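You operate a simulated robot arm through the tools that you are given. There is no shell and no other tool.

The job below is to be done with a simulated robot arm. You get a single attempt, and the scene is never put back.

TASK
Get the armature out of the open starter and onto the wooden stand.
Fine: unscrew the solenoid with the red nut driver and hang it back; solenoid and black starter case in the grey tray; the pinion stays in. Set down upright: solenoid.

The check looks at the end state, three seconds after you hand in, the way a careful person would. Anything else that was tipped, shoved, dropped, spilled or broken makes it a failure.

THE ROBOT
A 7-joint arm with a two-finger parallel gripper on a trunk, on a base that drives. Base frame: it is fixed to the floor where the robot stands at the start and does not move with it; the origin is under the middle of the robot, x ahead of it, y to its left, z up. Lengths are in mm, angles in rad, forces in N, time in s.
With the tool pointing down near the work surface it reaches from about 400 to 760 mm from the robot's upright axis, wherever it stands. Its first joint turns from -2.496 to 2.496 rad. Places, roughly: armature (5x5x11 cm) [-300, -3500, 900]; drive housing [-250, -3500, 750]; nut driver [-500, -3250, 1000]; pinion (3x3x5 cm) [-300, -3500, 900]; screw [-300, -3600, 900]; solenoid [-250, -3500, 1000]; starter case (7x7x7 cm) [-300, -3500, 900]; tray [0, -3800, 800]; wooden stand (7x7x7 cm) [-100, -3600, 800]. Payload 3 kg.
The TCP is the grasp point between the finger pads, 30 mm short of the fingertips. In the tool frame z runs along the fingers and y along their closing line. The gripper opens to 110 mm. The fingers are 20 mm wide and 10 mm thick; the gripper's body (48 by 112 mm) begins 55 mm behind the TCP.
Orientation is that of the tool frame in the base frame, as [roll, pitch, yaw] about the fixed x, y, z axes, in that order (R = Rz(yaw) Ry(pitch) Rx(roll)). With the fingers straight down and closing along the base's y, the tool's x points along the base's -x, its y along +y and its z along -z.

THE INTERFACE
- The arm moves only by the tool step_arm. Its argument "increments" is a list of rows, each a list of 7 numbers: the shift along the tool's x, y, z in m, then the turn, a rotation vector about the tool's x, y, z in rad, then the gripper command, from -1 (shut) to 1 (fully open), values between in proportion. In form: [[tx, ty, tz, rx, ry, rz, claw], ...]. A call has 1 to 20 rows; each row is the pose to reach, as a shift and turn from the pose commanded when the call began, along the tool's axes at that moment. Each row takes 0.2 s and may step no farther than 50 mm and 0.15 rad from the row before; otherwise, or with a gripper value out of range, the whole call is refused. A pose out of reach is approached as far as the arm can. The call stops where the force on the tool passes 40 N (or 10 N more than at its start, if that is more) or the arm is blocked; 0.2 s more then pass. Each finger travels about 108 mm/s and halts on what it meets, pressing with about 22 N; the grip force reading is that of the motor and also rises with nothing between the fingers. The clock runs only during rows and for 0.2 s after the last one: add rows that repeat a pose to give the fingers time. The reply holds the time, the measured pose of the TCP, the force on the tool along the base axes, the opening and the grip force, in the units named above and with some noise, with the torque about the TCP (base axes, N m) and any sound that the robot's microphone picked up.
- Cameras (640 x 400 px; columns grow to the right, rows downward): "scene" is now at [171.5, -10.7, 1685.9]; the picture's right is [0.00, -1.00, 0.00], its down [-0.67, -0.00, -0.74] and it looks along [0.74, 0.00, -0.67] (base axes); focal length 272 px, centre (320, 200). "wrist" rides on the gripper at [72, 17, -103] in the tool frame; the picture's right is [-0.23, 0.97, 0.00], its down [-0.76, -0.18, -0.62] and it looks along [-0.61, -0.14, 0.78] (tool axes); focal length 222 px, centre (320, 200). There is no depth. A picture from a camera that has moved, and an enlarged one, comes with that camera's place and axes in the base frame and with its lens. The place of the scene camera against the robot may be out by one fixed shift of up to 18 mm in any direction.
- capture(camera): a new picture of that camera. The clock stands still meanwhile.
- move_column(by): slides the trunk up (or, below 0, down) by that many mm; the arm and the scene camera ride with it, the base frame stays. It gives what a move gives, with no picture.
- steer(legs): drives the robot by 1 to 6 legs, each [ahead, left, turn to the left] in mm, mm and rad, along the robot's own axes; the way and the turn of a leg run together, so that a leg with both is an arc; at most 1500 mm and 3.142 rad a leg. The arm and the cameras ride along, it lands a little off, and it stops where it bumps. It gives what a move gives.
- pan_tilt(pan, tilt): turns the head with the scene camera to pan (to the left, within 1.501 rad either way) and tilt (down, from -0.506 to 1.204), counted from straight ahead of the robot. It gives what a move gives.
- close_up(camera, box): a new picture of the part [left, top, right, bottom] of that camera's present view, enlarged. The clock stands still meanwhile.
- close_job(): hands the job in; it is judged then, once.

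Nothing tells you exact positions but the pictures and the camera data. Unless the task says otherwise, let go and move clear before handing in.

The tools are called after ">>>" by a JSON object that holds its "api" and its "payload". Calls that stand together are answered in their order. step_arm: Moves the arm, as the interface text tells. Its arguments: {"type":"object","properties":{"increments":{"type":"array","items":{"type":"array","items":{"type":"number"}}}},"required":["increments"]} The other tools are called the same way: move_column (by) slides the trunk up or down; steer (legs) drives the base; pan_tilt (pan, tilt) turns the head that bears the scene camera; capture (camera) takes a picture; close_up (camera, box) takes an enlarged picture of a part of a camera's view; close_job () hands the job in.

At the start:

```text
time_s: 0.0
eef_pos: [756.6, 61.3, 1184.2]
ee_rot: [-3.142, 0.0, 3.141]
wrist_force: [0.4, 0.0, 0.0]
wrist_torque: [0.01, -0.02, 0.02]
finger_gap: 109.9
grip_force: 0.1
trunk travel left (down, up): [-800.0, 90.0]
robot x, y, heading: [0.2, -0.5, -0.004]
head pan, tilt: [0.005, 0.731]
```

scene: 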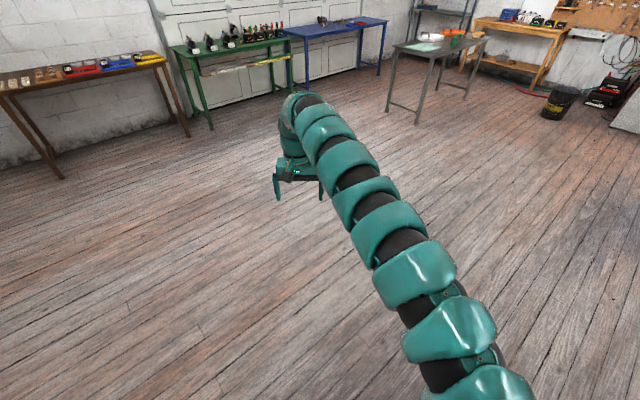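
wrist: 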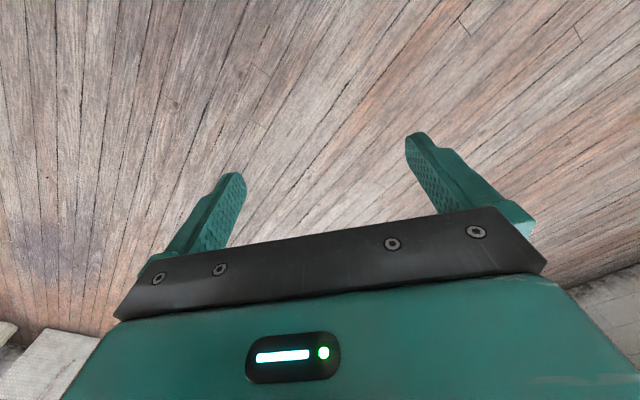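

I see a workshop with several benches ahead of the robot, but the work is said to lie around [-300, -3500], far to my right. I'll turn the head to the right to look there first.

>>> {"api": "pan_tilt", "payload": {"pan": -1.5, "tilt": 0.4}}

>>> {"api": "capture", "payload": {"camera": "scene"}}

```text
time_s: 1.6
eef_pos: [757.8, 61.7, 1185.1]
ee_rot: [-3.141, 0.0, -3.142]
wrist_force: [-0.6, 0.3, -0.3]
wrist_torque: [0.02, 0.0, -0.01]
finger_gap: 110.0
grip_force: 0.0
trunk travel left (down, up): [-800.0, 90.0]
robot x, y, heading: [0.7, -0.8, -0.001]
head pan, tilt: [-1.499, 0.4]
```

```text
taken
camera scene: at [94.6, -103.5, 1715.5], right [-1.0, -0.07, 0.0], down [-0.03, 0.39, -0.92], along [0.07, -0.92, -0.39], focal length 272 px, centre (320, 200)
```

scene: 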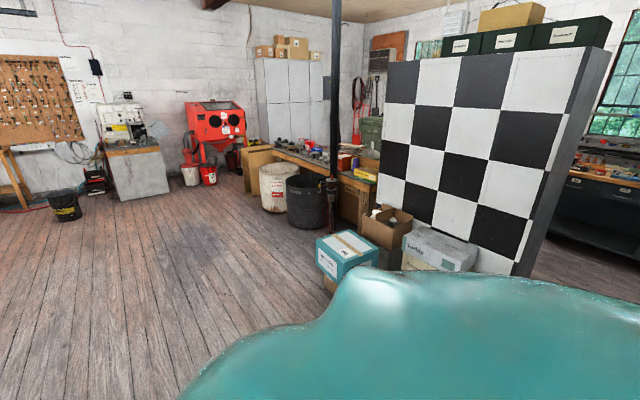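

The work spot should project near column 370, row 155, just left of the chequered partition, on a long wooden bench with pillars and bins in front. I'll zoom in there.

>>> {"api": "close_up", "payload": {"camera": "scene", "box": [230, 90, 430, 290]}}

>>> {"api": "close_up", "payload": {"camera": "scene", "box": [320, 120, 400, 170]}}

>>> {"api": "capture", "payload": {"camera": "wrist"}}

```text
2.00 times, centred on (330, 190) of scene
camera zoom: at [94.6, -103.5, 1715.5], right [-1.0, -0.07, 0.0], down [-0.03, 0.39, -0.92], along [0.07, -0.92, -0.39], focal length 544 px, centre (300, 220)
```

zoom: 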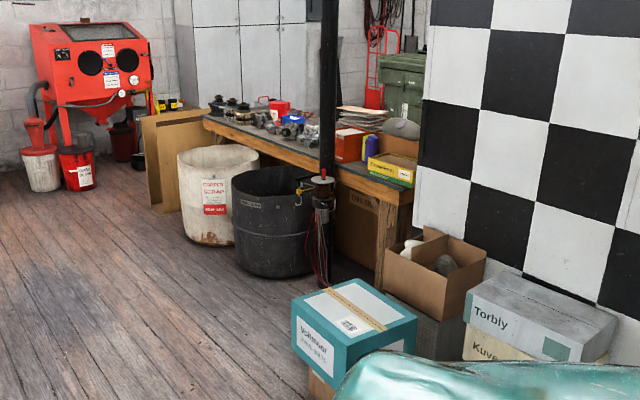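

```text
8.00 times, centred on (360, 145) of scene
camera zoom: at [94.6, -103.5, 1715.5], right [-1.0, -0.07, 0.0], down [-0.03, 0.39, -0.92], along [0.07, -0.92, -0.39], focal length 2174 px, centre (0, 640)
```

zoom: 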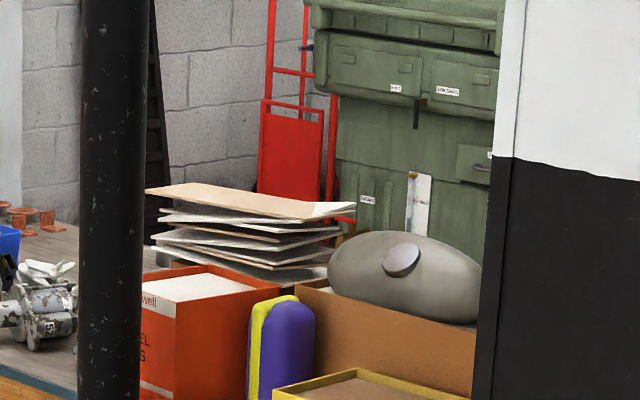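

```text
taken
camera wrist: at [685.4, 79.2, 1287.5], right [0.23, 0.97, 0.0], down [0.76, -0.18, 0.62], along [0.61, -0.14, -0.78], focal length 222 px, centre (320, 200)
```

wrist: 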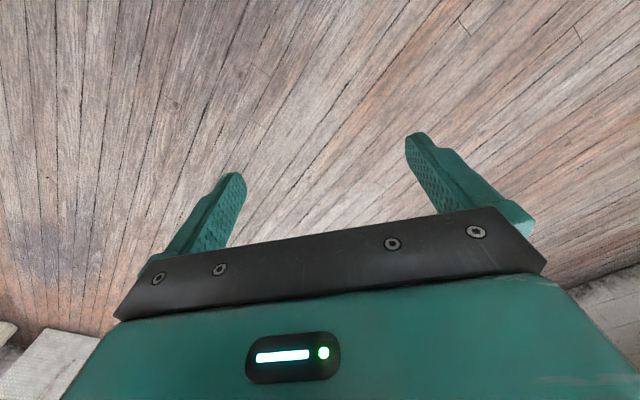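

The rough places project behind the clutter/partition edge, so I can't see them from here. I'll turn right and drive closer over the open floor, then look again.

>>> {"api": "steer", "payload": {"legs": [[0, 0, -1.2], [1400, 0, 0]]}}

>>> {"api": "pan_tilt", "payload": {"pan": -0.8, "tilt": 0.45}}

>>> {"api": "capture", "payload": {"camera": "scene"}}

```text
time_s: 11.5
eef_pos: [824.7, -1982.2, 1184.4]
ee_rot: [3.139, 0.002, 1.938]
wrist_force: [-0.7, 0.0, -0.3]
wrist_torque: [-0.01, -0.01, -0.02]
finger_gap: 110.2
grip_force: 0.1
trunk travel left (down, up): [-800.0, 90.0]
robot x, y, heading: [498.0, -1294.7, -1.203]
head pan, tilt: [-1.499, 0.4]
```

```text
time_s: 12.6
eef_pos: [823.1, -1982.1, 1184.4]
ee_rot: [-3.141, 0.0, 1.937]
wrist_force: [0.2, -0.1, -0.7]
wrist_torque: [0.03, -0.02, -0.01]
finger_gap: 110.0
grip_force: 0.0
trunk travel left (down, up): [-800.0, 90.0]
robot x, y, heading: [493.1, -1294.1, -1.201]
head pan, tilt: [-0.799, 0.45]
```

```text
taken
camera scene: at [492.6, -1466.2, 1710.8], right [-0.91, 0.42, 0.0], down [0.18, 0.39, -0.9], along [-0.38, -0.82, -0.44], focal length 272 px, centre (320, 200)
```

scene: 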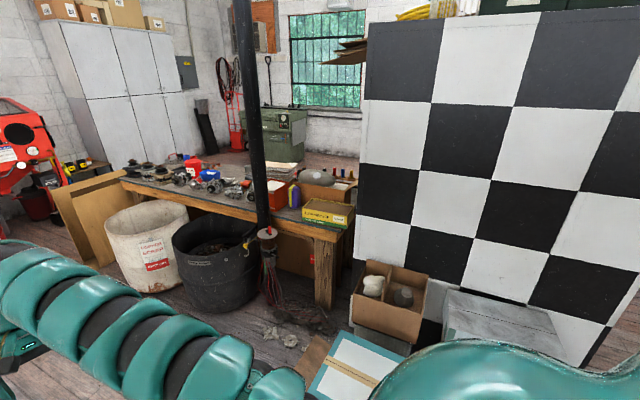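

The bench's right end is now visible, with an orange box, a jar and yellow tray near where the parts should be. I'll zoom in there.

>>> {"api": "close_up", "payload": {"camera": "scene", "box": [240, 130, 400, 230]}}

>>> {"api": "close_up", "payload": {"camera": "scene", "box": [110, 130, 270, 230]}}

```text
4.00 times, centred on (320, 180) of scene
camera zoom: at [492.6, -1466.2, 1710.8], right [-0.91, 0.42, 0.0], down [0.18, 0.39, -0.9], along [-0.38, -0.82, -0.44], focal length 1087 px, centre (320, 280)
```

zoom: 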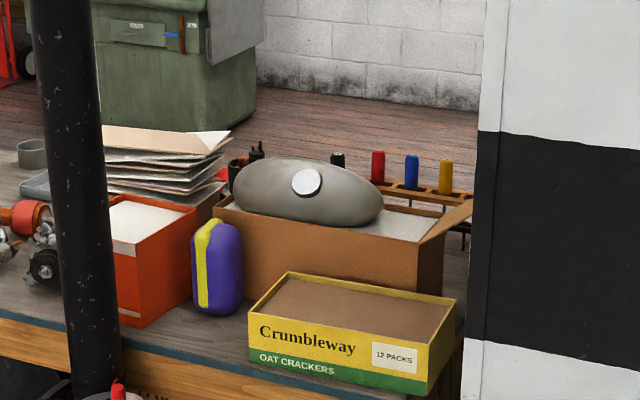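

```text
4.00 times, centred on (190, 180) of scene
camera zoom: at [492.6, -1466.2, 1710.8], right [-0.91, 0.42, 0.0], down [0.18, 0.39, -0.9], along [-0.38, -0.82, -0.44], focal length 1087 px, centre (840, 280)
```

zoom: 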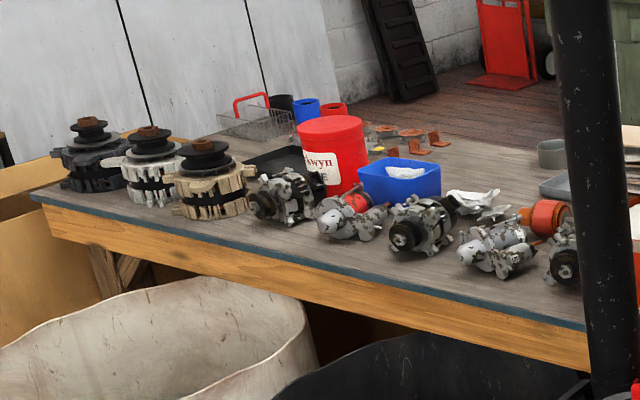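

The tool rack with the red, blue and yellow handles stands on the far side of this bench, behind the boxes, so I have to come round to the back. I'll tuck the arm in, turn toward -x and look for a clear way past the partition's other end.

>>> {"api": "step_arm", "payload": {"increments": [[0.05, 0, 0, 0, 0, 0, 1], [0.1, 0, 0, 0, 0, 0, 1], [0.15, 0, 0, 0, 0, 0, 1], [0.2, 0, 0, 0, 0, 0, 1], [0.25, 0, 0, 0, 0, 0, 1], [0.3, 0, 0, 0, 0, 0, 1]]}}

>>> {"api": "steer", "payload": {"legs": [[0, 0, -1.5]]}}

>>> {"api": "pan_tilt", "payload": {"pan": -0.3, "tilt": 0.45}}

>>> {"api": "capture", "payload": {"camera": "scene"}}

>>> {"api": "pan_tilt", "payload": {"pan": 0.5, "tilt": 0.45}}

>>> {"api": "capture", "payload": {"camera": "scene"}}

```text
time_s: 14.0
eef_pos: [788.7, -1890.9, 1183.3]
ee_rot: [-3.141, 0.001, 1.939]
wrist_force: [0.0, 0.3, 0.5]
wrist_torque: [0.02, 0.0, 0.02]
finger_gap: 109.6
grip_force: 0.1
out of reach, approached as far as the arm can: row 3, 4, 5, 6
trunk travel left (down, up): [-800.0, 90.0]
robot x, y, heading: [492.8, -1300.0, -1.203]
head pan, tilt: [-0.799, 0.45]
```

```text
time_s: 18.1
eef_pos: [-73.3, -1636.1, 1183.2]
ee_rot: [-3.141, 0.0, 0.445]
wrist_force: [0.3, 0.0, 0.5]
wrist_torque: [-0.01, 0.0, -0.03]
finger_gap: 110.0
grip_force: 0.0
trunk travel left (down, up): [-800.0, 90.0]
robot x, y, heading: [495.0, -1293.5, -2.695]
head pan, tilt: [-0.799, 0.45]
```

```text
time_s: 19.0
eef_pos: [-73.1, -1636.0, 1183.5]
ee_rot: [3.141, -0.001, 0.445]
wrist_force: [-0.3, -0.1, -0.3]
wrist_torque: [-0.02, -0.03, 0.01]
finger_gap: 110.2
grip_force: 0.0
trunk travel left (down, up): [-800.0, 90.0]
robot x, y, heading: [491.5, -1297.0, -2.694]
head pan, tilt: [-0.3, 0.45]
```

```text
taken
camera scene: at [339.2, -1355.3, 1710.8], right [-0.14, 0.99, 0.0], down [0.43, 0.06, -0.9], along [-0.89, -0.13, -0.44], focal length 272 px, centre (320, 200)
```

scene: 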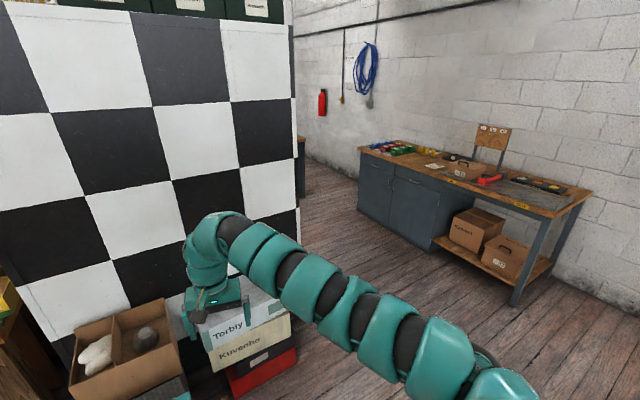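

```text
time_s: 20.1
eef_pos: [-72.9, -1636.4, 1184.0]
ee_rot: [3.141, 0.0, 0.444]
wrist_force: [-0.2, 0.0, -0.1]
wrist_torque: [0.02, 0.01, -0.01]
finger_gap: 110.2
grip_force: 0.1
trunk travel left (down, up): [-800.0, 90.0]
robot x, y, heading: [497.3, -1298.9, -2.694]
head pan, tilt: [0.499, 0.45]
```

```text
taken
camera scene: at [376.2, -1416.6, 1710.8], right [-0.81, 0.59, 0.0], down [0.26, 0.35, -0.9], along [-0.53, -0.73, -0.44], focal length 272 px, centre (320, 200)
```

scene: 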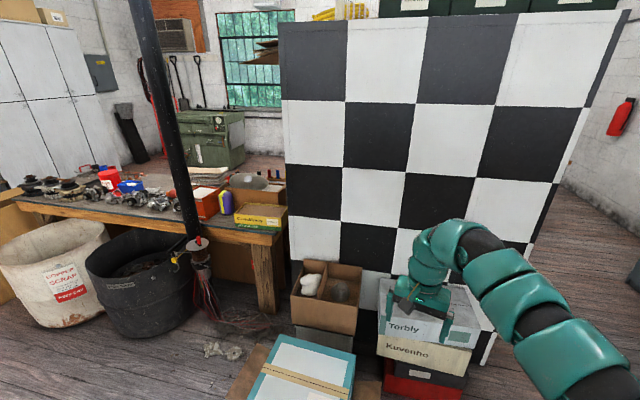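

I now see the partition ends at roughly (-1110,-1700), with a wide open aisle between it and the wall bench to the right. I'll drive to the mouth of that aisle and look through.

>>> {"api": "steer", "payload": {"legs": [[0, 0, -0.952], [1490, 0, 0], [0, 0, 1.2]]}}

>>> {"api": "pan_tilt", "payload": {"pan": 0.3, "tilt": 0.45}}

>>> {"api": "capture", "payload": {"camera": "scene"}}

```text
time_s: 33.0
eef_pos: [-1256.8, -1094.2, 1183.1]
ee_rot: [3.14, 0.0, 0.752]
wrist_force: [0.2, -0.8, 0.3]
wrist_torque: [-0.01, -0.01, -0.03]
finger_gap: 109.9
grip_force: 0.0
trunk travel left (down, up): [-800.0, 90.0]
robot x, y, heading: [-822.8, -593.8, -2.391]
head pan, tilt: [0.499, 0.45]
```

```text
time_s: 33.7
eef_pos: [-1257.2, -1094.8, 1183.3]
ee_rot: [3.14, 0.0, 0.753]
wrist_force: [0.5, 0.4, 0.2]
wrist_torque: [0.0, -0.01, -0.04]
finger_gap: 110.1
grip_force: 0.2
trunk travel left (down, up): [-800.0, 90.0]
robot x, y, heading: [-816.7, -598.4, -2.388]
head pan, tilt: [0.3, 0.45]
```

```text
taken
camera scene: at [-914.6, -744.1, 1710.8], right [-0.87, 0.5, 0.0], down [0.22, 0.38, -0.9], along [-0.45, -0.78, -0.44], focal length 272 px, centre (320, 200)
```

scene: 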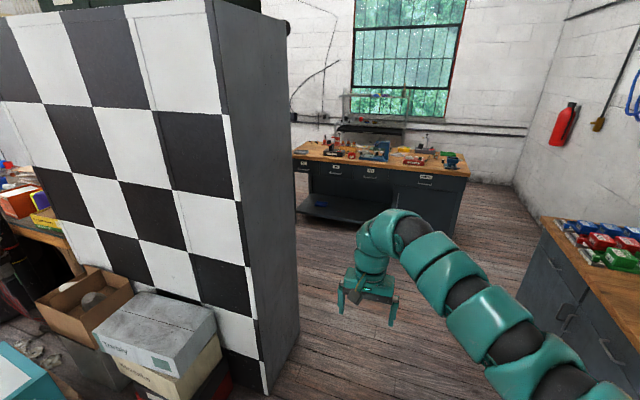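

The partition is a deep cabinet (about 430 mm thick) and behind it is a roughly 1.6 m corridor before a dark bench under the window. I'll drive through the aisle and turn left along the back of the cabinet.

>>> {"api": "steer", "payload": {"legs": [[0, 0, -0.046], [1100, 0, 0], [1039, 0, 0], [0, 0, 1.561]]}}

>>> {"api": "pan_tilt", "payload": {"pan": 0.0, "tilt": 0.4}}

>>> {"api": "capture", "payload": {"camera": "scene"}}

```text
time_s: 48.4
eef_pos: [-1994.1, -2440.7, 1183.8]
ee_rot: [3.141, 0.001, 2.236]
wrist_force: [-0.3, -0.5, 0.3]
wrist_torque: [0.0, -0.02, -0.05]
finger_gap: 110.2
grip_force: 0.1
trunk travel left (down, up): [-800.0, 90.0]
robot x, y, heading: [-2444.6, -1962.3, -0.905]
head pan, tilt: [0.3, 0.45]
```

```text
time_s: 49.2
eef_pos: [-1992.5, -2441.6, 1183.4]
ee_rot: [-3.141, 0.0, 2.236]
wrist_force: [-0.2, 0.4, -0.2]
wrist_torque: [0.01, 0.02, 0.02]
finger_gap: 110.1
grip_force: 0.0
trunk travel left (down, up): [-800.0, 90.0]
robot x, y, heading: [-2447.0, -1964.2, -0.903]
head pan, tilt: [0.0, 0.4]
```

```text
taken
camera scene: at [-2333.1, -2107.7, 1715.5], right [-0.79, -0.62, 0.0], down [-0.24, 0.31, -0.92], along [0.57, -0.72, -0.39], focal length 272 px, centre (320, 200)
```

scene: 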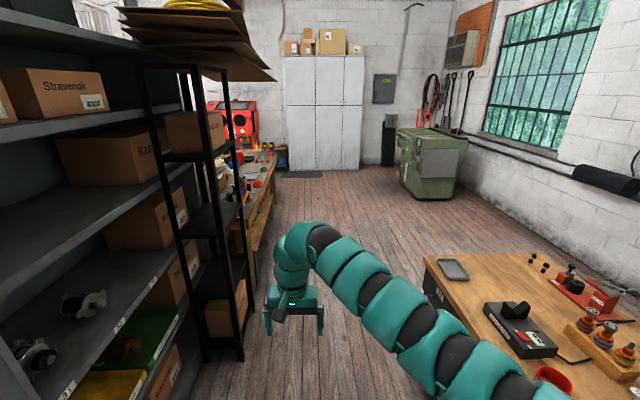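

The back of the main bench is ahead-left beyond a shelf rack with cardboard overhanging on top, so I'll swing a little to the right (wider) to clear it while driving forward, then look left at the bench.

>>> {"api": "steer", "payload": {"legs": [[0, 0, 0.03], [900, -240, 0], [750, 0, 0]]}}

>>> {"api": "pan_tilt", "payload": {"pan": 0.7, "tilt": 0.55}}

>>> {"api": "capture", "payload": {"camera": "scene"}}

```text
time_s: 58.0
eef_pos: [-1120.7, -3834.3, 1183.9]
ee_rot: [-3.141, 0.0, 2.263]
wrist_force: [0.4, 0.0, 0.1]
wrist_torque: [0.01, -0.02, 0.0]
finger_gap: 110.5
grip_force: 0.1
trunk travel left (down, up): [-800.0, 90.0]
robot x, y, heading: [-1590.9, -3366.5, -0.875]
head pan, tilt: [0.0, 0.4]
```

```text
time_s: 59.1
eef_pos: [-1121.7, -3834.4, 1183.1]
ee_rot: [3.141, 0.0, 2.263]
wrist_force: [-0.2, 0.0, -0.8]
wrist_torque: [0.01, -0.01, -0.01]
finger_gap: 110.1
grip_force: 0.1
trunk travel left (down, up): [-800.0, 90.0]
robot x, y, heading: [-1591.2, -3368.9, -0.88]
head pan, tilt: [0.7, 0.55]
```

```text
taken
camera scene: at [-1443.3, -3456.1, 1701.8], right [-0.18, -0.98, 0.0], down [-0.51, 0.09, -0.85], along [0.84, -0.15, -0.52], focal length 272 px, centre (320, 200)
```

scene: 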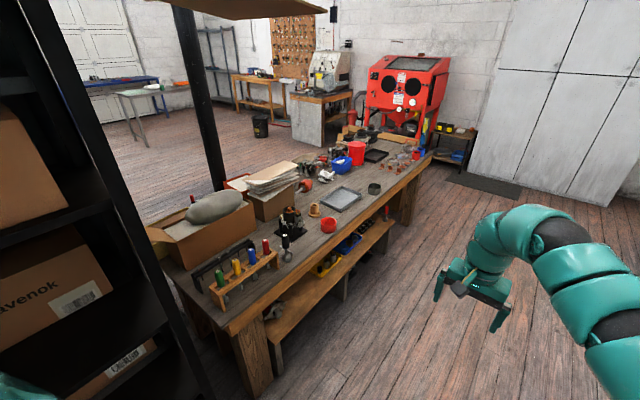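

Now the work area is in plain view on the back side of the bench: the driver rack with coloured handles, the assembly behind it, a wooden stand (brown cup-like), and a grey tray. I'll zoom in on it.

>>> {"api": "close_up", "payload": {"camera": "scene", "box": [190, 170, 390, 295]}}

>>> {"api": "close_up", "payload": {"camera": "scene", "box": [260, 190, 360, 250]}}

```text
3.20 times, centred on (290, 232) of scene
camera zoom: at [-1443.3, -3456.1, 1701.8], right [-0.18, -0.98, 0.0], down [-0.51, 0.09, -0.85], along [0.84, -0.15, -0.52], focal length 870 px, centre (416, 96)
```

zoom: 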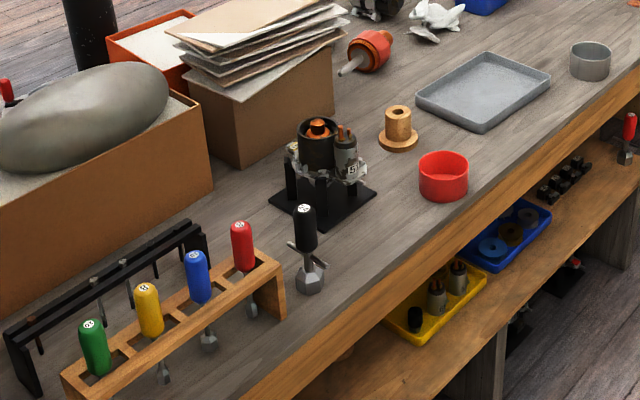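

```text
6.40 times, centred on (310, 220) of scene
camera zoom: at [-1443.3, -3456.1, 1701.8], right [-0.18, -0.98, 0.0], down [-0.51, 0.09, -0.85], along [0.84, -0.15, -0.52], focal length 1740 px, centre (384, 72)
```

zoom: 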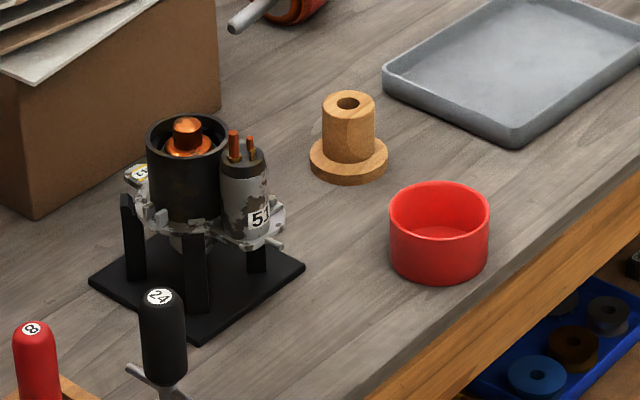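

I can see everything: black fixture with the starter, brown wooden stand, red bowl, grey tray, and the red driver hanging at the right-hand end of the wooden rack. Cardboard overhangs at about head height near there, so I'll lower the trunk, lift the arm, and drive in behind the bench.

>>> {"api": "move_column", "payload": {"by": -200}}

>>> {"api": "step_arm", "payload": {"increments": [[0, 0, -0.05, 0, 0, 0, 1], [0, 0, -0.1, 0, 0, 0, 1], [0, 0, -0.15, 0, 0, 0, 1]]}}

>>> {"api": "steer", "payload": {"legs": [[997, 289, 0], [0, 0, 1.577]]}}

>>> {"api": "pan_tilt", "payload": {"pan": 0.0, "tilt": 0.75}}

>>> {"api": "capture", "payload": {"camera": "scene"}}

>>> {"api": "capture", "payload": {"camera": "wrist"}}

```text
time_s: 61.3
eef_pos: [-1122.3, -3834.2, 983.3]
ee_rot: [-3.14, 0.0, 2.263]
wrist_force: [0.1, 0.4, 0.0]
wrist_torque: [-0.05, 0.0, 0.01]
finger_gap: 110.3
grip_force: 0.0
trunk travel left (down, up): [-600.0, 290.0]
robot x, y, heading: [-1590.2, -3366.1, -0.884]
head pan, tilt: [0.7, 0.55]
```

```text
time_s: 62.1
eef_pos: [-1097.3, -3843.5, 1072.9]
ee_rot: [3.139, 0.001, 2.263]
wrist_force: [-0.2, -0.6, -0.2]
wrist_torque: [-0.02, 0.01, 0.0]
finger_gap: 109.9
grip_force: 0.1
out of reach, approached as far as the arm can: row 2, 3
trunk travel left (down, up): [-600.0, 290.0]
robot x, y, heading: [-1590.5, -3369.3, -0.881]
head pan, tilt: [0.7, 0.55]
```

```text
time_s: 71.2
eef_pos: [-263.7, -3456.9, 1073.3]
ee_rot: [3.14, 0.002, -2.45]
wrist_force: [0.7, 0.4, 0.1]
wrist_torque: [0.0, -0.03, 0.01]
finger_gap: 109.8
grip_force: 0.0
trunk travel left (down, up): [-600.0, 290.0]
robot x, y, heading: [-743.3, -3950.9, 0.695]
head pan, tilt: [0.7, 0.55]
```

```text
time_s: 72.3
eef_pos: [-263.7, -3456.7, 1072.3]
ee_rot: [3.141, 0.002, -2.449]
wrist_force: [0.1, 0.2, 0.6]
wrist_torque: [0.0, 0.02, 0.06]
finger_gap: 109.9
grip_force: 0.0
trunk travel left (down, up): [-600.0, 290.0]
robot x, y, heading: [-739.5, -3948.3, 0.689]
head pan, tilt: [0.0, 0.75]
```

```text
taken
camera scene: at [-608.3, -3856.8, 1484.4], right [0.64, -0.77, 0.0], down [-0.52, -0.44, -0.73], along [0.56, 0.47, -0.68], focal length 272 px, centre (320, 200)
```

scene: 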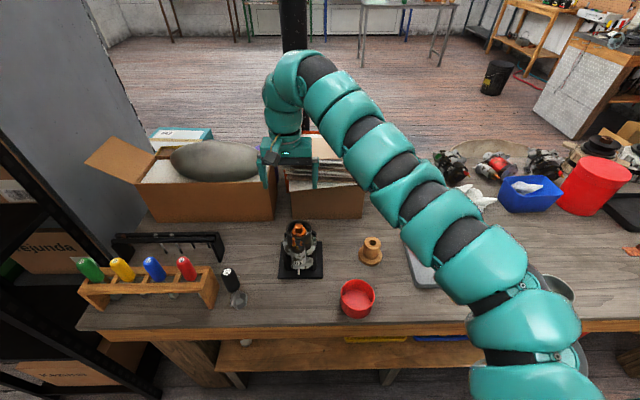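

```text
taken
camera wrist: at [-330.1, -3490.1, 1175.2], right [-0.45, 0.89, 0.0], down [0.7, 0.35, 0.62], along [0.56, 0.28, -0.78], focal length 222 px, centre (320, 200)
```

wrist: 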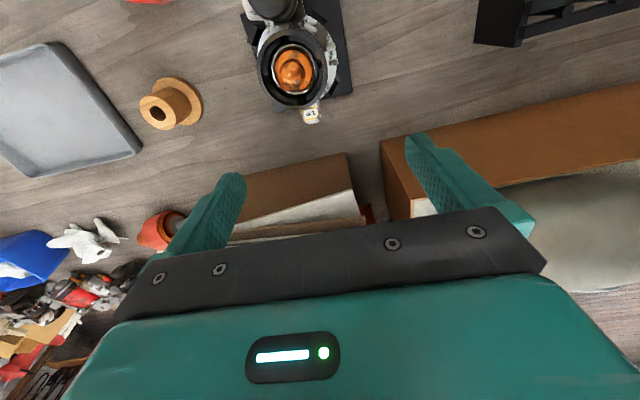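

I'm now standing behind the bench facing the work. I'll take enlarged views of the fixture, the driver rack, and the stand/tray.

>>> {"api": "close_up", "payload": {"camera": "scene", "box": [260, 200, 340, 250]}}

>>> {"api": "close_up", "payload": {"camera": "scene", "box": [260, 240, 340, 290]}}

>>> {"api": "close_up", "payload": {"camera": "scene", "box": [70, 220, 262, 340]}}

>>> {"api": "close_up", "payload": {"camera": "scene", "box": [320, 220, 480, 320]}}

>>> {"api": "close_up", "payload": {"camera": "wrist", "box": [220, 0, 380, 100]}}

```text
8.00 times, centred on (300, 225) of scene
camera zoom: at [-608.3, -3856.8, 1484.4], right [0.64, -0.77, 0.0], down [-0.52, -0.44, -0.73], along [0.56, 0.47, -0.68], focal length 2174 px, centre (480, 0)
```

zoom: 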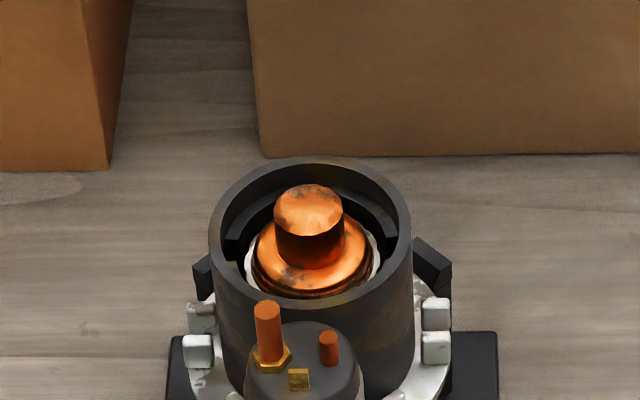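

```text
8.00 times, centred on (300, 265) of scene
camera zoom: at [-608.3, -3856.8, 1484.4], right [0.64, -0.77, 0.0], down [-0.52, -0.44, -0.73], along [0.56, 0.47, -0.68], focal length 2174 px, centre (480, -320)
```

zoom: 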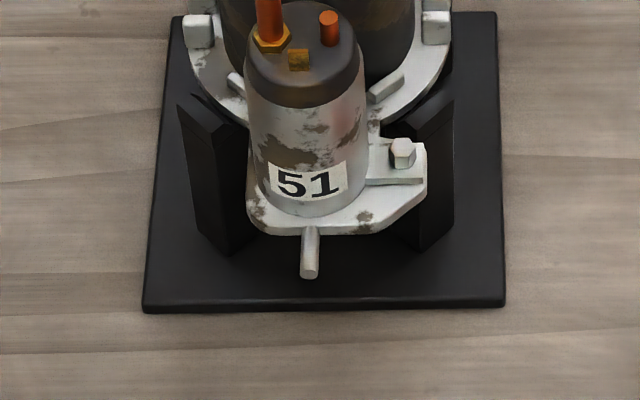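

```text
3.33 times, centred on (166, 280) of scene
camera zoom: at [-608.3, -3856.8, 1484.4], right [0.64, -0.77, 0.0], down [-0.52, -0.44, -0.73], along [0.56, 0.47, -0.68], focal length 906 px, centre (833, -67)
```

zoom: 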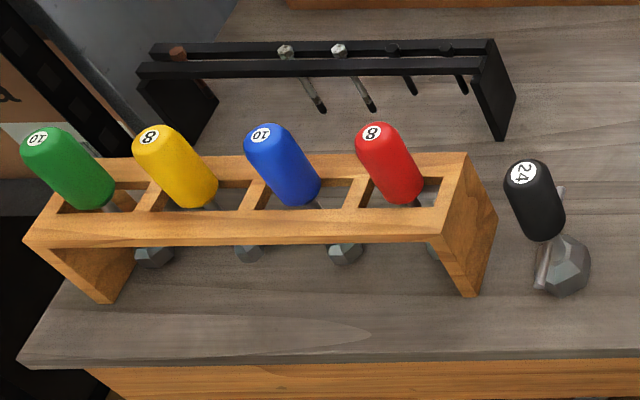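

```text
4.00 times, centred on (400, 270) of scene
camera zoom: at [-608.3, -3856.8, 1484.4], right [0.64, -0.77, 0.0], down [-0.52, -0.44, -0.73], along [0.56, 0.47, -0.68], focal length 1087 px, centre (0, -80)
```

zoom: 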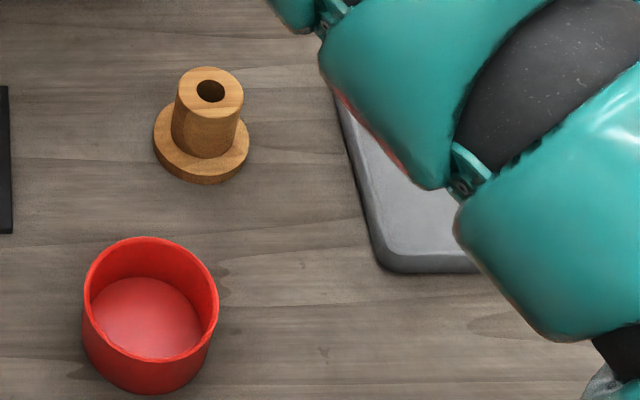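

```text
4.00 times, centred on (300, 50) of wrist
camera zoom: at [-330.1, -3490.1, 1175.2], right [-0.45, 0.89, 0.0], down [0.7, 0.35, 0.62], along [0.56, 0.28, -0.78], focal length 888 px, centre (400, 800)
```

zoom: 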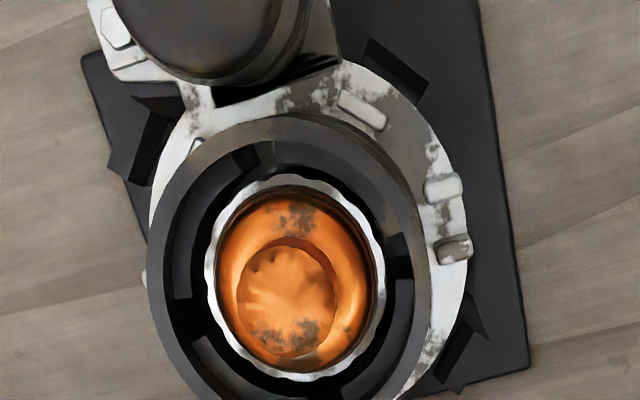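

The screw is the hex head on the solenoid's flange, right of the solenoid, and the red "8" driver hangs at the right end of the rack. I'll bring the hand back toward me so the wrist camera can look at the fixture from above for accurate measurement.

>>> {"api": "step_arm", "payload": {"increments": [[0.05, 0, 0, 0, 0, 0, 1], [0.1, 0, 0, 0, 0, 0, 1], [0.15, 0, 0, 0, 0, 0, 1], [0.2, 0, 0, 0, 0, 0, 1]]}}

>>> {"api": "capture", "payload": {"camera": "wrist"}}

>>> {"api": "capture", "payload": {"camera": "scene"}}

```text
time_s: 73.3
eef_pos: [-330.2, -3480.6, 1049.5]
ee_rot: [3.14, 0.0, -2.451]
wrist_force: [-1.0, 0.3, 0.8]
wrist_torque: [0.0, -0.04, 0.02]
finger_gap: 110.0
grip_force: 0.1
out of reach, approached as far as the arm can: row 1, 2, 3, 4
trunk travel left (down, up): [-600.0, 290.0]
robot x, y, heading: [-746.2, -3950.5, 0.691]
head pan, tilt: [0.0, 0.75]
```

```text
taken
camera wrist: at [-396.9, -3512.6, 1153.4], right [-0.45, 0.9, 0.0], down [0.7, 0.35, 0.62], along [0.56, 0.28, -0.78], focal length 222 px, centre (320, 200)
```

wrist: 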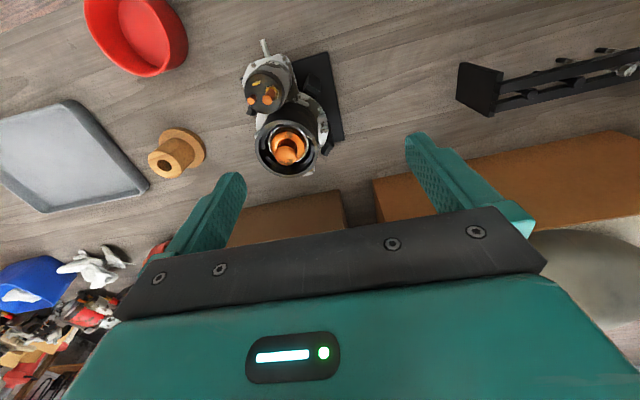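

```text
taken
camera scene: at [-608.3, -3856.7, 1484.3], right [0.64, -0.77, 0.0], down [-0.53, -0.44, -0.73], along [0.56, 0.47, -0.68], focal length 272 px, centre (320, 200)
```

scene: 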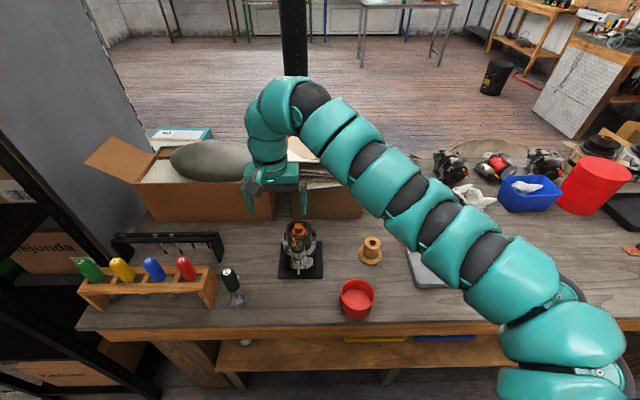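

The arm can't retract further at this height with the trunk this low. I'll raise the trunk somewhat and bring the hand back down and toward me.

>>> {"api": "move_column", "payload": {"by": 150}}

>>> {"api": "step_arm", "payload": {"increments": [[0, 0, 0.05, 0, 0, 0, 1], [0, 0, 0.1, 0, 0, 0, 1], [0.05, 0, 0.14, 0, 0, 0, 1], [0.1, 0, 0.14, 0, 0, 0, 1], [0.15, 0, 0.14, 0, 0, 0, 1]]}}

>>> {"api": "capture", "payload": {"camera": "wrist"}}

```text
time_s: 75.1
eef_pos: [-331.2, -3479.4, 1200.0]
ee_rot: [3.14, 0.0, -2.451]
wrist_force: [-0.3, 0.0, 0.2]
wrist_torque: [0.03, 0.02, -0.04]
finger_gap: 110.0
grip_force: 0.1
trunk travel left (down, up): [-750.0, 140.0]
robot x, y, heading: [-741.7, -3951.3, 0.693]
head pan, tilt: [0.0, 0.75]
```

```text
refused: row 3 steps farther than a row can; nothing moved
```

```text
taken
camera wrist: at [-396.7, -3512.7, 1303.4], right [-0.45, 0.9, 0.0], down [0.7, 0.35, 0.62], along [0.56, 0.28, -0.78], focal length 222 px, centre (320, 200)
```

wrist: 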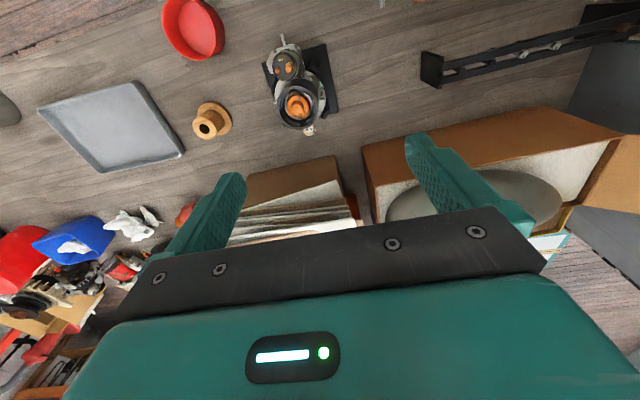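

This view shows the layout from higher up. I'll lower and pull the hand back in smaller steps.

>>> {"api": "step_arm", "payload": {"increments": [[0, 0, 0.045, 0, 0, 0, 1], [0, 0, 0.09, 0, 0, 0, 1], [0.03, 0, 0.12, 0, 0, 0, 1], [0.06, 0, 0.14, 0, 0, 0, 1], [0.1, 0, 0.14, 0, 0, 0, 1], [0.14, 0, 0.14, 0, 0, 0, 1], [0.18, 0, 0.14, 0, 0, 0, 1]]}}

>>> {"api": "capture", "payload": {"camera": "wrist"}}

```text
time_s: 76.7
eef_pos: [-330.2, -3478.6, 1200.9]
ee_rot: [3.14, 0.001, -2.45]
wrist_force: [0.0, 0.6, 0.6]
wrist_torque: [0.0, -0.01, 0.02]
finger_gap: 110.0
grip_force: 0.2
out of reach, approached as far as the arm can: row 1, 2, 3, 4, 5, 6, 7
trunk travel left (down, up): [-750.0, 140.0]
robot x, y, heading: [-742.5, -3951.0, 0.694]
head pan, tilt: [0.0, 0.75]
```

```text
taken
camera wrist: at [-396.8, -3512.7, 1303.5], right [-0.45, 0.9, 0.0], down [0.7, 0.35, 0.62], along [0.56, 0.28, -0.78], focal length 222 px, centre (320, 200)
```

wrist: 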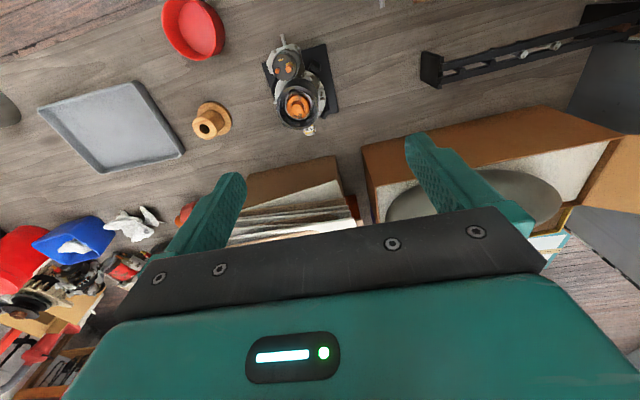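

The hand didn't move because the commanded pose itself is out of reach; I'll test how the command reference behaves with a small forward-and-down step.

>>> {"api": "step_arm", "payload": {"increments": [[-0.03, 0, 0.03, 0, 0, 0, 1], [-0.05, 0, 0.06, 0, 0, 0, 1]]}}

```text
time_s: 77.3
eef_pos: [-292.5, -3450.3, 1131.4]
ee_rot: [3.138, -0.001, -2.448]
wrist_force: [0.6, 0.9, 0.2]
wrist_torque: [-0.02, 0.0, -0.01]
finger_gap: 110.0
grip_force: 0.1
trunk travel left (down, up): [-750.0, 140.0]
robot x, y, heading: [-741.3, -3950.7, 0.696]
head pan, tilt: [0.0, 0.75]
```

The reference follows the reachable pose. I'll lower a bit more (staying above the fixture, which tops out near z≈940) and then try retracting.

>>> {"api": "step_arm", "payload": {"increments": [[0, 0, 0.04, 0, 0, 0, 1], [0, 0, 0.08, 0, 0, 0, 1], [0.03, 0, 0.1, 0, 0, 0, 1], [0.06, 0, 0.1, 0, 0, 0, 1], [0.1, 0, 0.1, 0, 0, 0, 1], [0.14, 0, 0.1, 0, 0, 0, 1]]}}

>>> {"api": "capture", "payload": {"camera": "scene"}}

```text
time_s: 78.7
eef_pos: [-376.9, -3438.9, 1009.5]
ee_rot: [-3.139, -0.004, -2.45]
wrist_force: [-1.1, 0.3, 0.4]
wrist_torque: [0.02, -0.02, -0.02]
finger_gap: 110.0
grip_force: 0.1
out of reach, approached as far as the arm can: row 3, 4, 5, 6
trunk travel left (down, up): [-750.0, 140.0]
robot x, y, heading: [-741.3, -3951.0, 0.691]
head pan, tilt: [0.0, 0.75]
```

```text
taken
camera scene: at [-610.5, -3855.6, 1634.5], right [0.64, -0.77, 0.0], down [-0.52, -0.44, -0.73], along [0.56, 0.47, -0.68], focal length 272 px, centre (320, 200)
```

scene: 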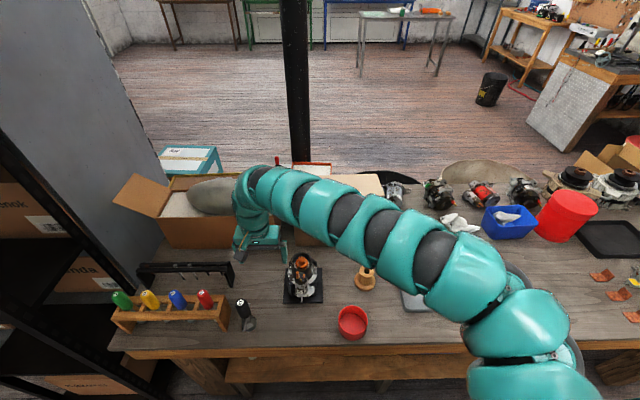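

The objects lie at about 640–750 mm from my axis, which the arm does reach, so I'll work at this stand-off. I'll take enlarged wrist views here to measure the parts.

>>> {"api": "capture", "payload": {"camera": "wrist"}}

>>> {"api": "close_up", "payload": {"camera": "wrist", "box": [160, 20, 320, 120]}}

>>> {"api": "close_up", "payload": {"camera": "scene", "box": [260, 235, 340, 310]}}

>>> {"api": "close_up", "payload": {"camera": "scene", "box": [100, 250, 260, 350]}}

```text
taken
camera wrist: at [-443.5, -3471.3, 1114.2], right [-0.45, 0.9, 0.0], down [0.7, 0.35, 0.62], along [0.56, 0.28, -0.78], focal length 222 px, centre (320, 200)
```

wrist: 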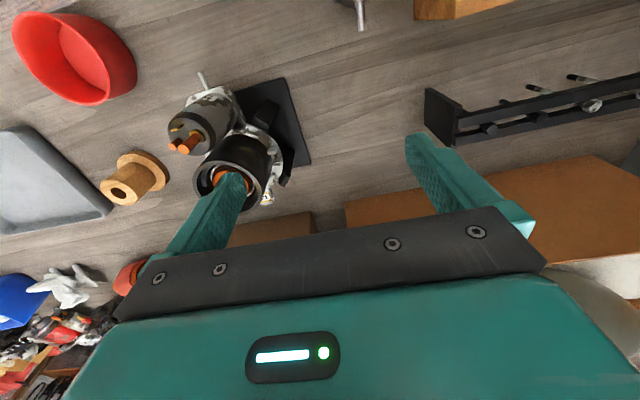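

```text
4.00 times, centred on (240, 70) of wrist
camera zoom: at [-443.5, -3471.3, 1114.2], right [-0.45, 0.9, 0.0], down [0.7, 0.35, 0.62], along [0.56, 0.28, -0.78], focal length 888 px, centre (640, 720)
```

zoom: 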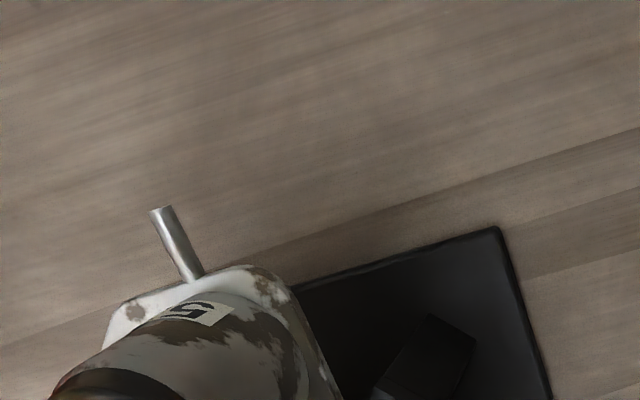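

```text
5.33 times, centred on (300, 272) of scene
camera zoom: at [-610.5, -3855.6, 1634.5], right [0.64, -0.77, 0.0], down [-0.52, -0.44, -0.73], along [0.56, 0.47, -0.68], focal length 1450 px, centre (427, -187)
```

zoom: 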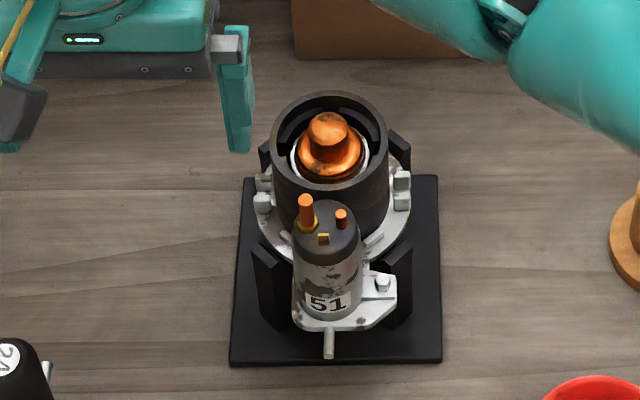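

```text
4.00 times, centred on (180, 300) of scene
camera zoom: at [-610.5, -3855.6, 1634.5], right [0.64, -0.77, 0.0], down [-0.52, -0.44, -0.73], along [0.56, 0.47, -0.68], focal length 1087 px, centre (880, -200)
```

zoom: 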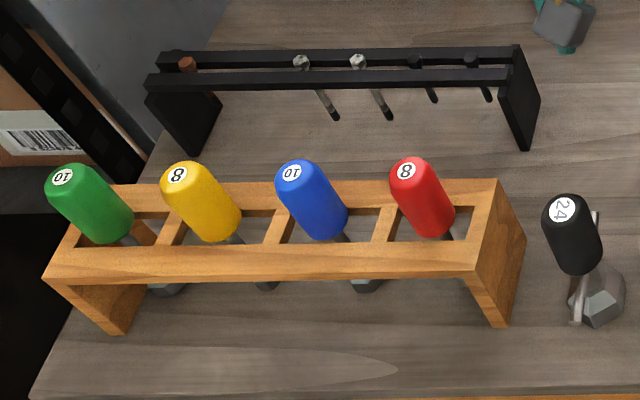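

Triangulating, I put the armature's top near (-293,-3497,945), the screw head near (-318,-3557,888) and the red handle's top near (-543,-3365,955); the scene camera seems about 20 mm shifted. Next I'll move the hand above the red driver to inspect the rack.

>>> {"api": "step_arm", "payload": {"increments": [[0, 0, -0.04, 0, 0, 0, 1], [0.02, 0.04, -0.06, 0, 0, 0, 1], [0.04, 0.08, -0.06, 0, 0, 0, 1], [0.06, 0.12, -0.06, 0, 0, 0, 1], [0.08, 0.16, -0.06, 0, 0, 0, 1]]}}

>>> {"api": "capture", "payload": {"camera": "wrist"}}

>>> {"api": "capture", "payload": {"camera": "scene"}}

```text
time_s: 79.9
eef_pos: [-536.5, -3366.6, 1069.3]
ee_rot: [3.14, 0.0, -2.451]
wrist_force: [-0.4, -0.3, -0.3]
wrist_torque: [-0.04, -0.01, -0.02]
finger_gap: 110.1
grip_force: 0.0
out of reach, approached as far as the arm can: row 1
trunk travel left (down, up): [-750.0, 140.0]
robot x, y, heading: [-743.1, -3950.7, 0.687]
head pan, tilt: [0.0, 0.75]
```

```text
taken
camera wrist: at [-603.2, -3399.5, 1172.1], right [-0.44, 0.9, 0.0], down [0.7, 0.35, 0.62], along [0.56, 0.28, -0.78], focal length 222 px, centre (320, 200)
```

wrist: 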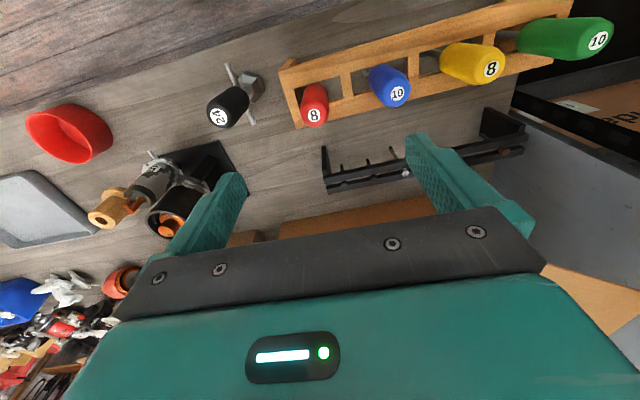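

```text
taken
camera scene: at [-609.6, -3856.0, 1634.4], right [0.64, -0.77, 0.0], down [-0.52, -0.44, -0.73], along [0.56, 0.47, -0.68], focal length 272 px, centre (320, 200)
```

scene: 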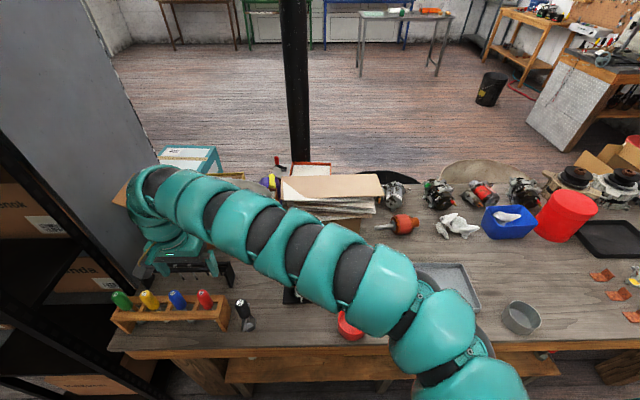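

The hand is almost directly above the red driver (I get its handle at about (-538,-3373)). I'll zoom in on the rack to see how the drivers hang.

>>> {"api": "close_up", "payload": {"camera": "wrist", "box": [260, 30, 420, 130]}}

>>> {"api": "close_up", "payload": {"camera": "wrist", "box": [130, 60, 290, 160]}}

>>> {"api": "close_up", "payload": {"camera": "wrist", "box": [320, 90, 540, 200]}}

>>> {"api": "close_up", "payload": {"camera": "scene", "box": [400, 240, 560, 340]}}

```text
4.00 times, centred on (340, 80) of wrist
camera zoom: at [-603.2, -3399.5, 1172.1], right [-0.44, 0.9, 0.0], down [0.7, 0.35, 0.62], along [0.56, 0.28, -0.78], focal length 888 px, centre (240, 680)
```

zoom: 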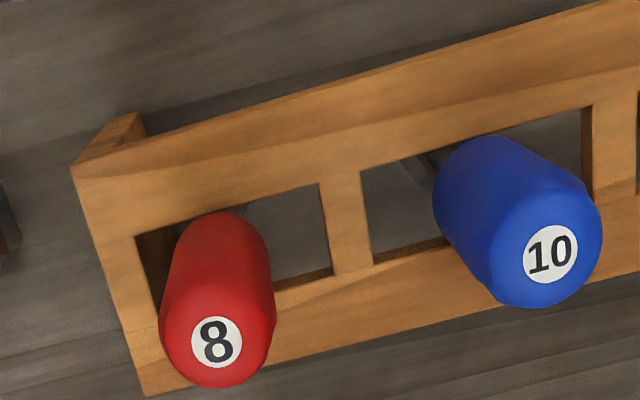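

```text
4.00 times, centred on (210, 110) of wrist
camera zoom: at [-603.2, -3399.5, 1172.1], right [-0.44, 0.9, 0.0], down [0.7, 0.35, 0.62], along [0.56, 0.28, -0.78], focal length 888 px, centre (760, 560)
```

zoom: 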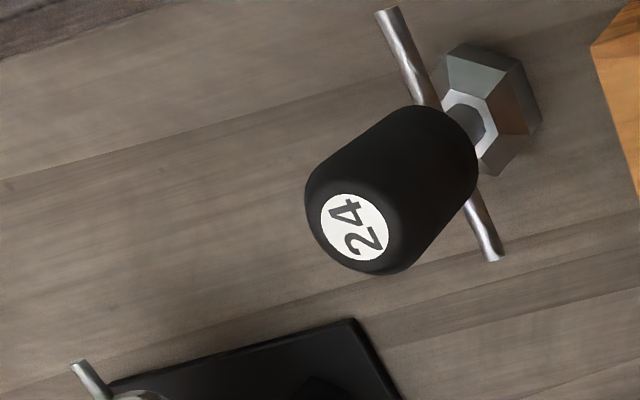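

```text
2.91 times, centred on (430, 145) of wrist
camera zoom: at [-603.2, -3399.5, 1172.1], right [-0.44, 0.9, 0.0], down [0.7, 0.35, 0.62], along [0.56, 0.28, -0.78], focal length 646 px, centre (0, 360)
```

zoom: 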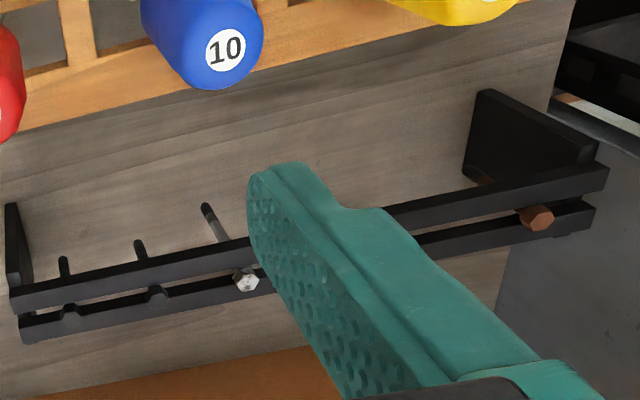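

```text
4.00 times, centred on (480, 290) of scene
camera zoom: at [-609.6, -3856.0, 1634.4], right [0.64, -0.77, 0.0], down [-0.52, -0.44, -0.73], along [0.56, 0.47, -0.68], focal length 1087 px, centre (-320, -160)
```

zoom: 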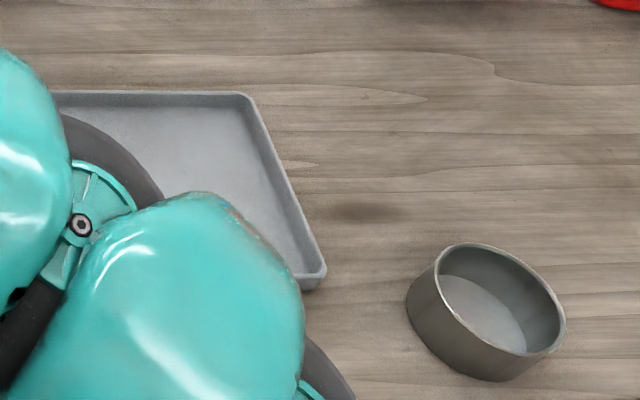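

The drivers hang with their handles resting on the two rails (rail top ≈ z 889, handle top ≈ 957). I'll align over the red handle, narrow the fingers so they clear the blue one, and descend partway to check.

>>> {"api": "step_arm", "payload": {"increments": [[0.007, -0.0035, 0, 0, 0, 0, 0.1], [0.007, -0.0035, 0, 0, 0, 0, 0.1], [0.007, -0.0035, 0.04, 0, 0, 0, 0.1], [0.007, -0.0035, 0.07, 0, 0, 0, 0.1]]}}

>>> {"api": "capture", "payload": {"camera": "wrist"}}

>>> {"api": "close_up", "payload": {"camera": "wrist", "box": [220, 20, 420, 220]}}

```text
time_s: 80.9
eef_pos: [-539.8, -3375.9, 999.9]
ee_rot: [3.14, 0.002, -2.45]
wrist_force: [0.1, -0.1, -0.4]
wrist_torque: [-0.01, 0.0, -0.02]
finger_gap: 60.4
grip_force: 0.1
trunk travel left (down, up): [-750.0, 140.0]
robot x, y, heading: [-739.2, -3951.2, 0.696]
head pan, tilt: [0.0, 0.75]
```

```text
taken
camera wrist: at [-606.1, -3408.5, 1102.2], right [-0.45, 0.89, 0.0], down [0.7, 0.35, 0.62], along [0.56, 0.28, -0.78], focal length 222 px, centre (320, 200)
```

wrist: 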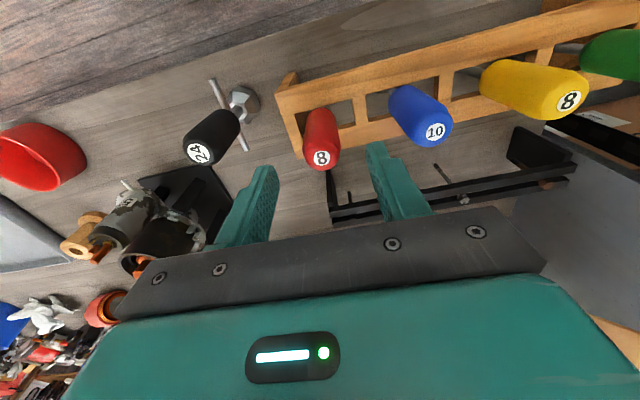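

```text
2.00 times, centred on (320, 120) of wrist
camera zoom: at [-606.1, -3408.5, 1102.2], right [-0.45, 0.89, 0.0], down [0.7, 0.35, 0.62], along [0.56, 0.28, -0.78], focal length 444 px, centre (320, 360)
```

zoom: 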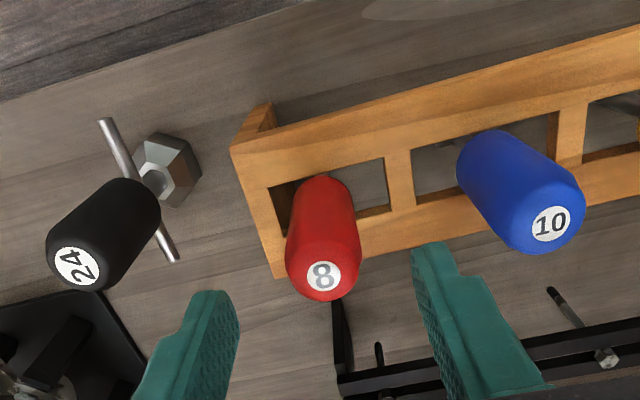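

The handle sits centred between the fingers to within about 3 mm. I'll descend to grip height and close on the handle.

>>> {"api": "step_arm", "payload": {"increments": [[-0.003, 0.0, 0.03, 0, 0, 0, 0.1], [-0.003, 0.0, 0.06, 0, 0, 0, 0.1], [-0.003, 0.0, 0.063, 0, 0, 0, 0.1], [-0.003, 0, 0.063, 0, 0, 0, -1], [-0.003, 0, 0.063, 0, 0, 0, -1], [-0.003, 0, 0.063, 0, 0, 0, -1]]}}

>>> {"api": "capture", "payload": {"camera": "wrist"}}

```text
time_s: 82.3
eef_pos: [-537.2, -3373.7, 935.1]
ee_rot: [3.139, 0.0, -2.452]
wrist_force: [0.7, 0.1, 0.2]
wrist_torque: [0.05, 0.01, 0.02]
finger_gap: 28.4
grip_force: 21.7
trunk travel left (down, up): [-750.0, 140.0]
robot x, y, heading: [-741.7, -3950.9, 0.691]
head pan, tilt: [0.0, 0.75]
```

```text
taken
camera wrist: at [-604.1, -3406.7, 1039.4], right [-0.45, 0.9, 0.0], down [0.7, 0.35, 0.62], along [0.56, 0.28, -0.78], focal length 222 px, centre (320, 200)
```

wrist: 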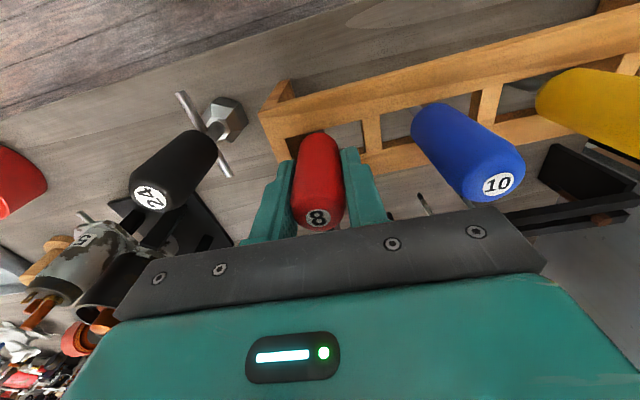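

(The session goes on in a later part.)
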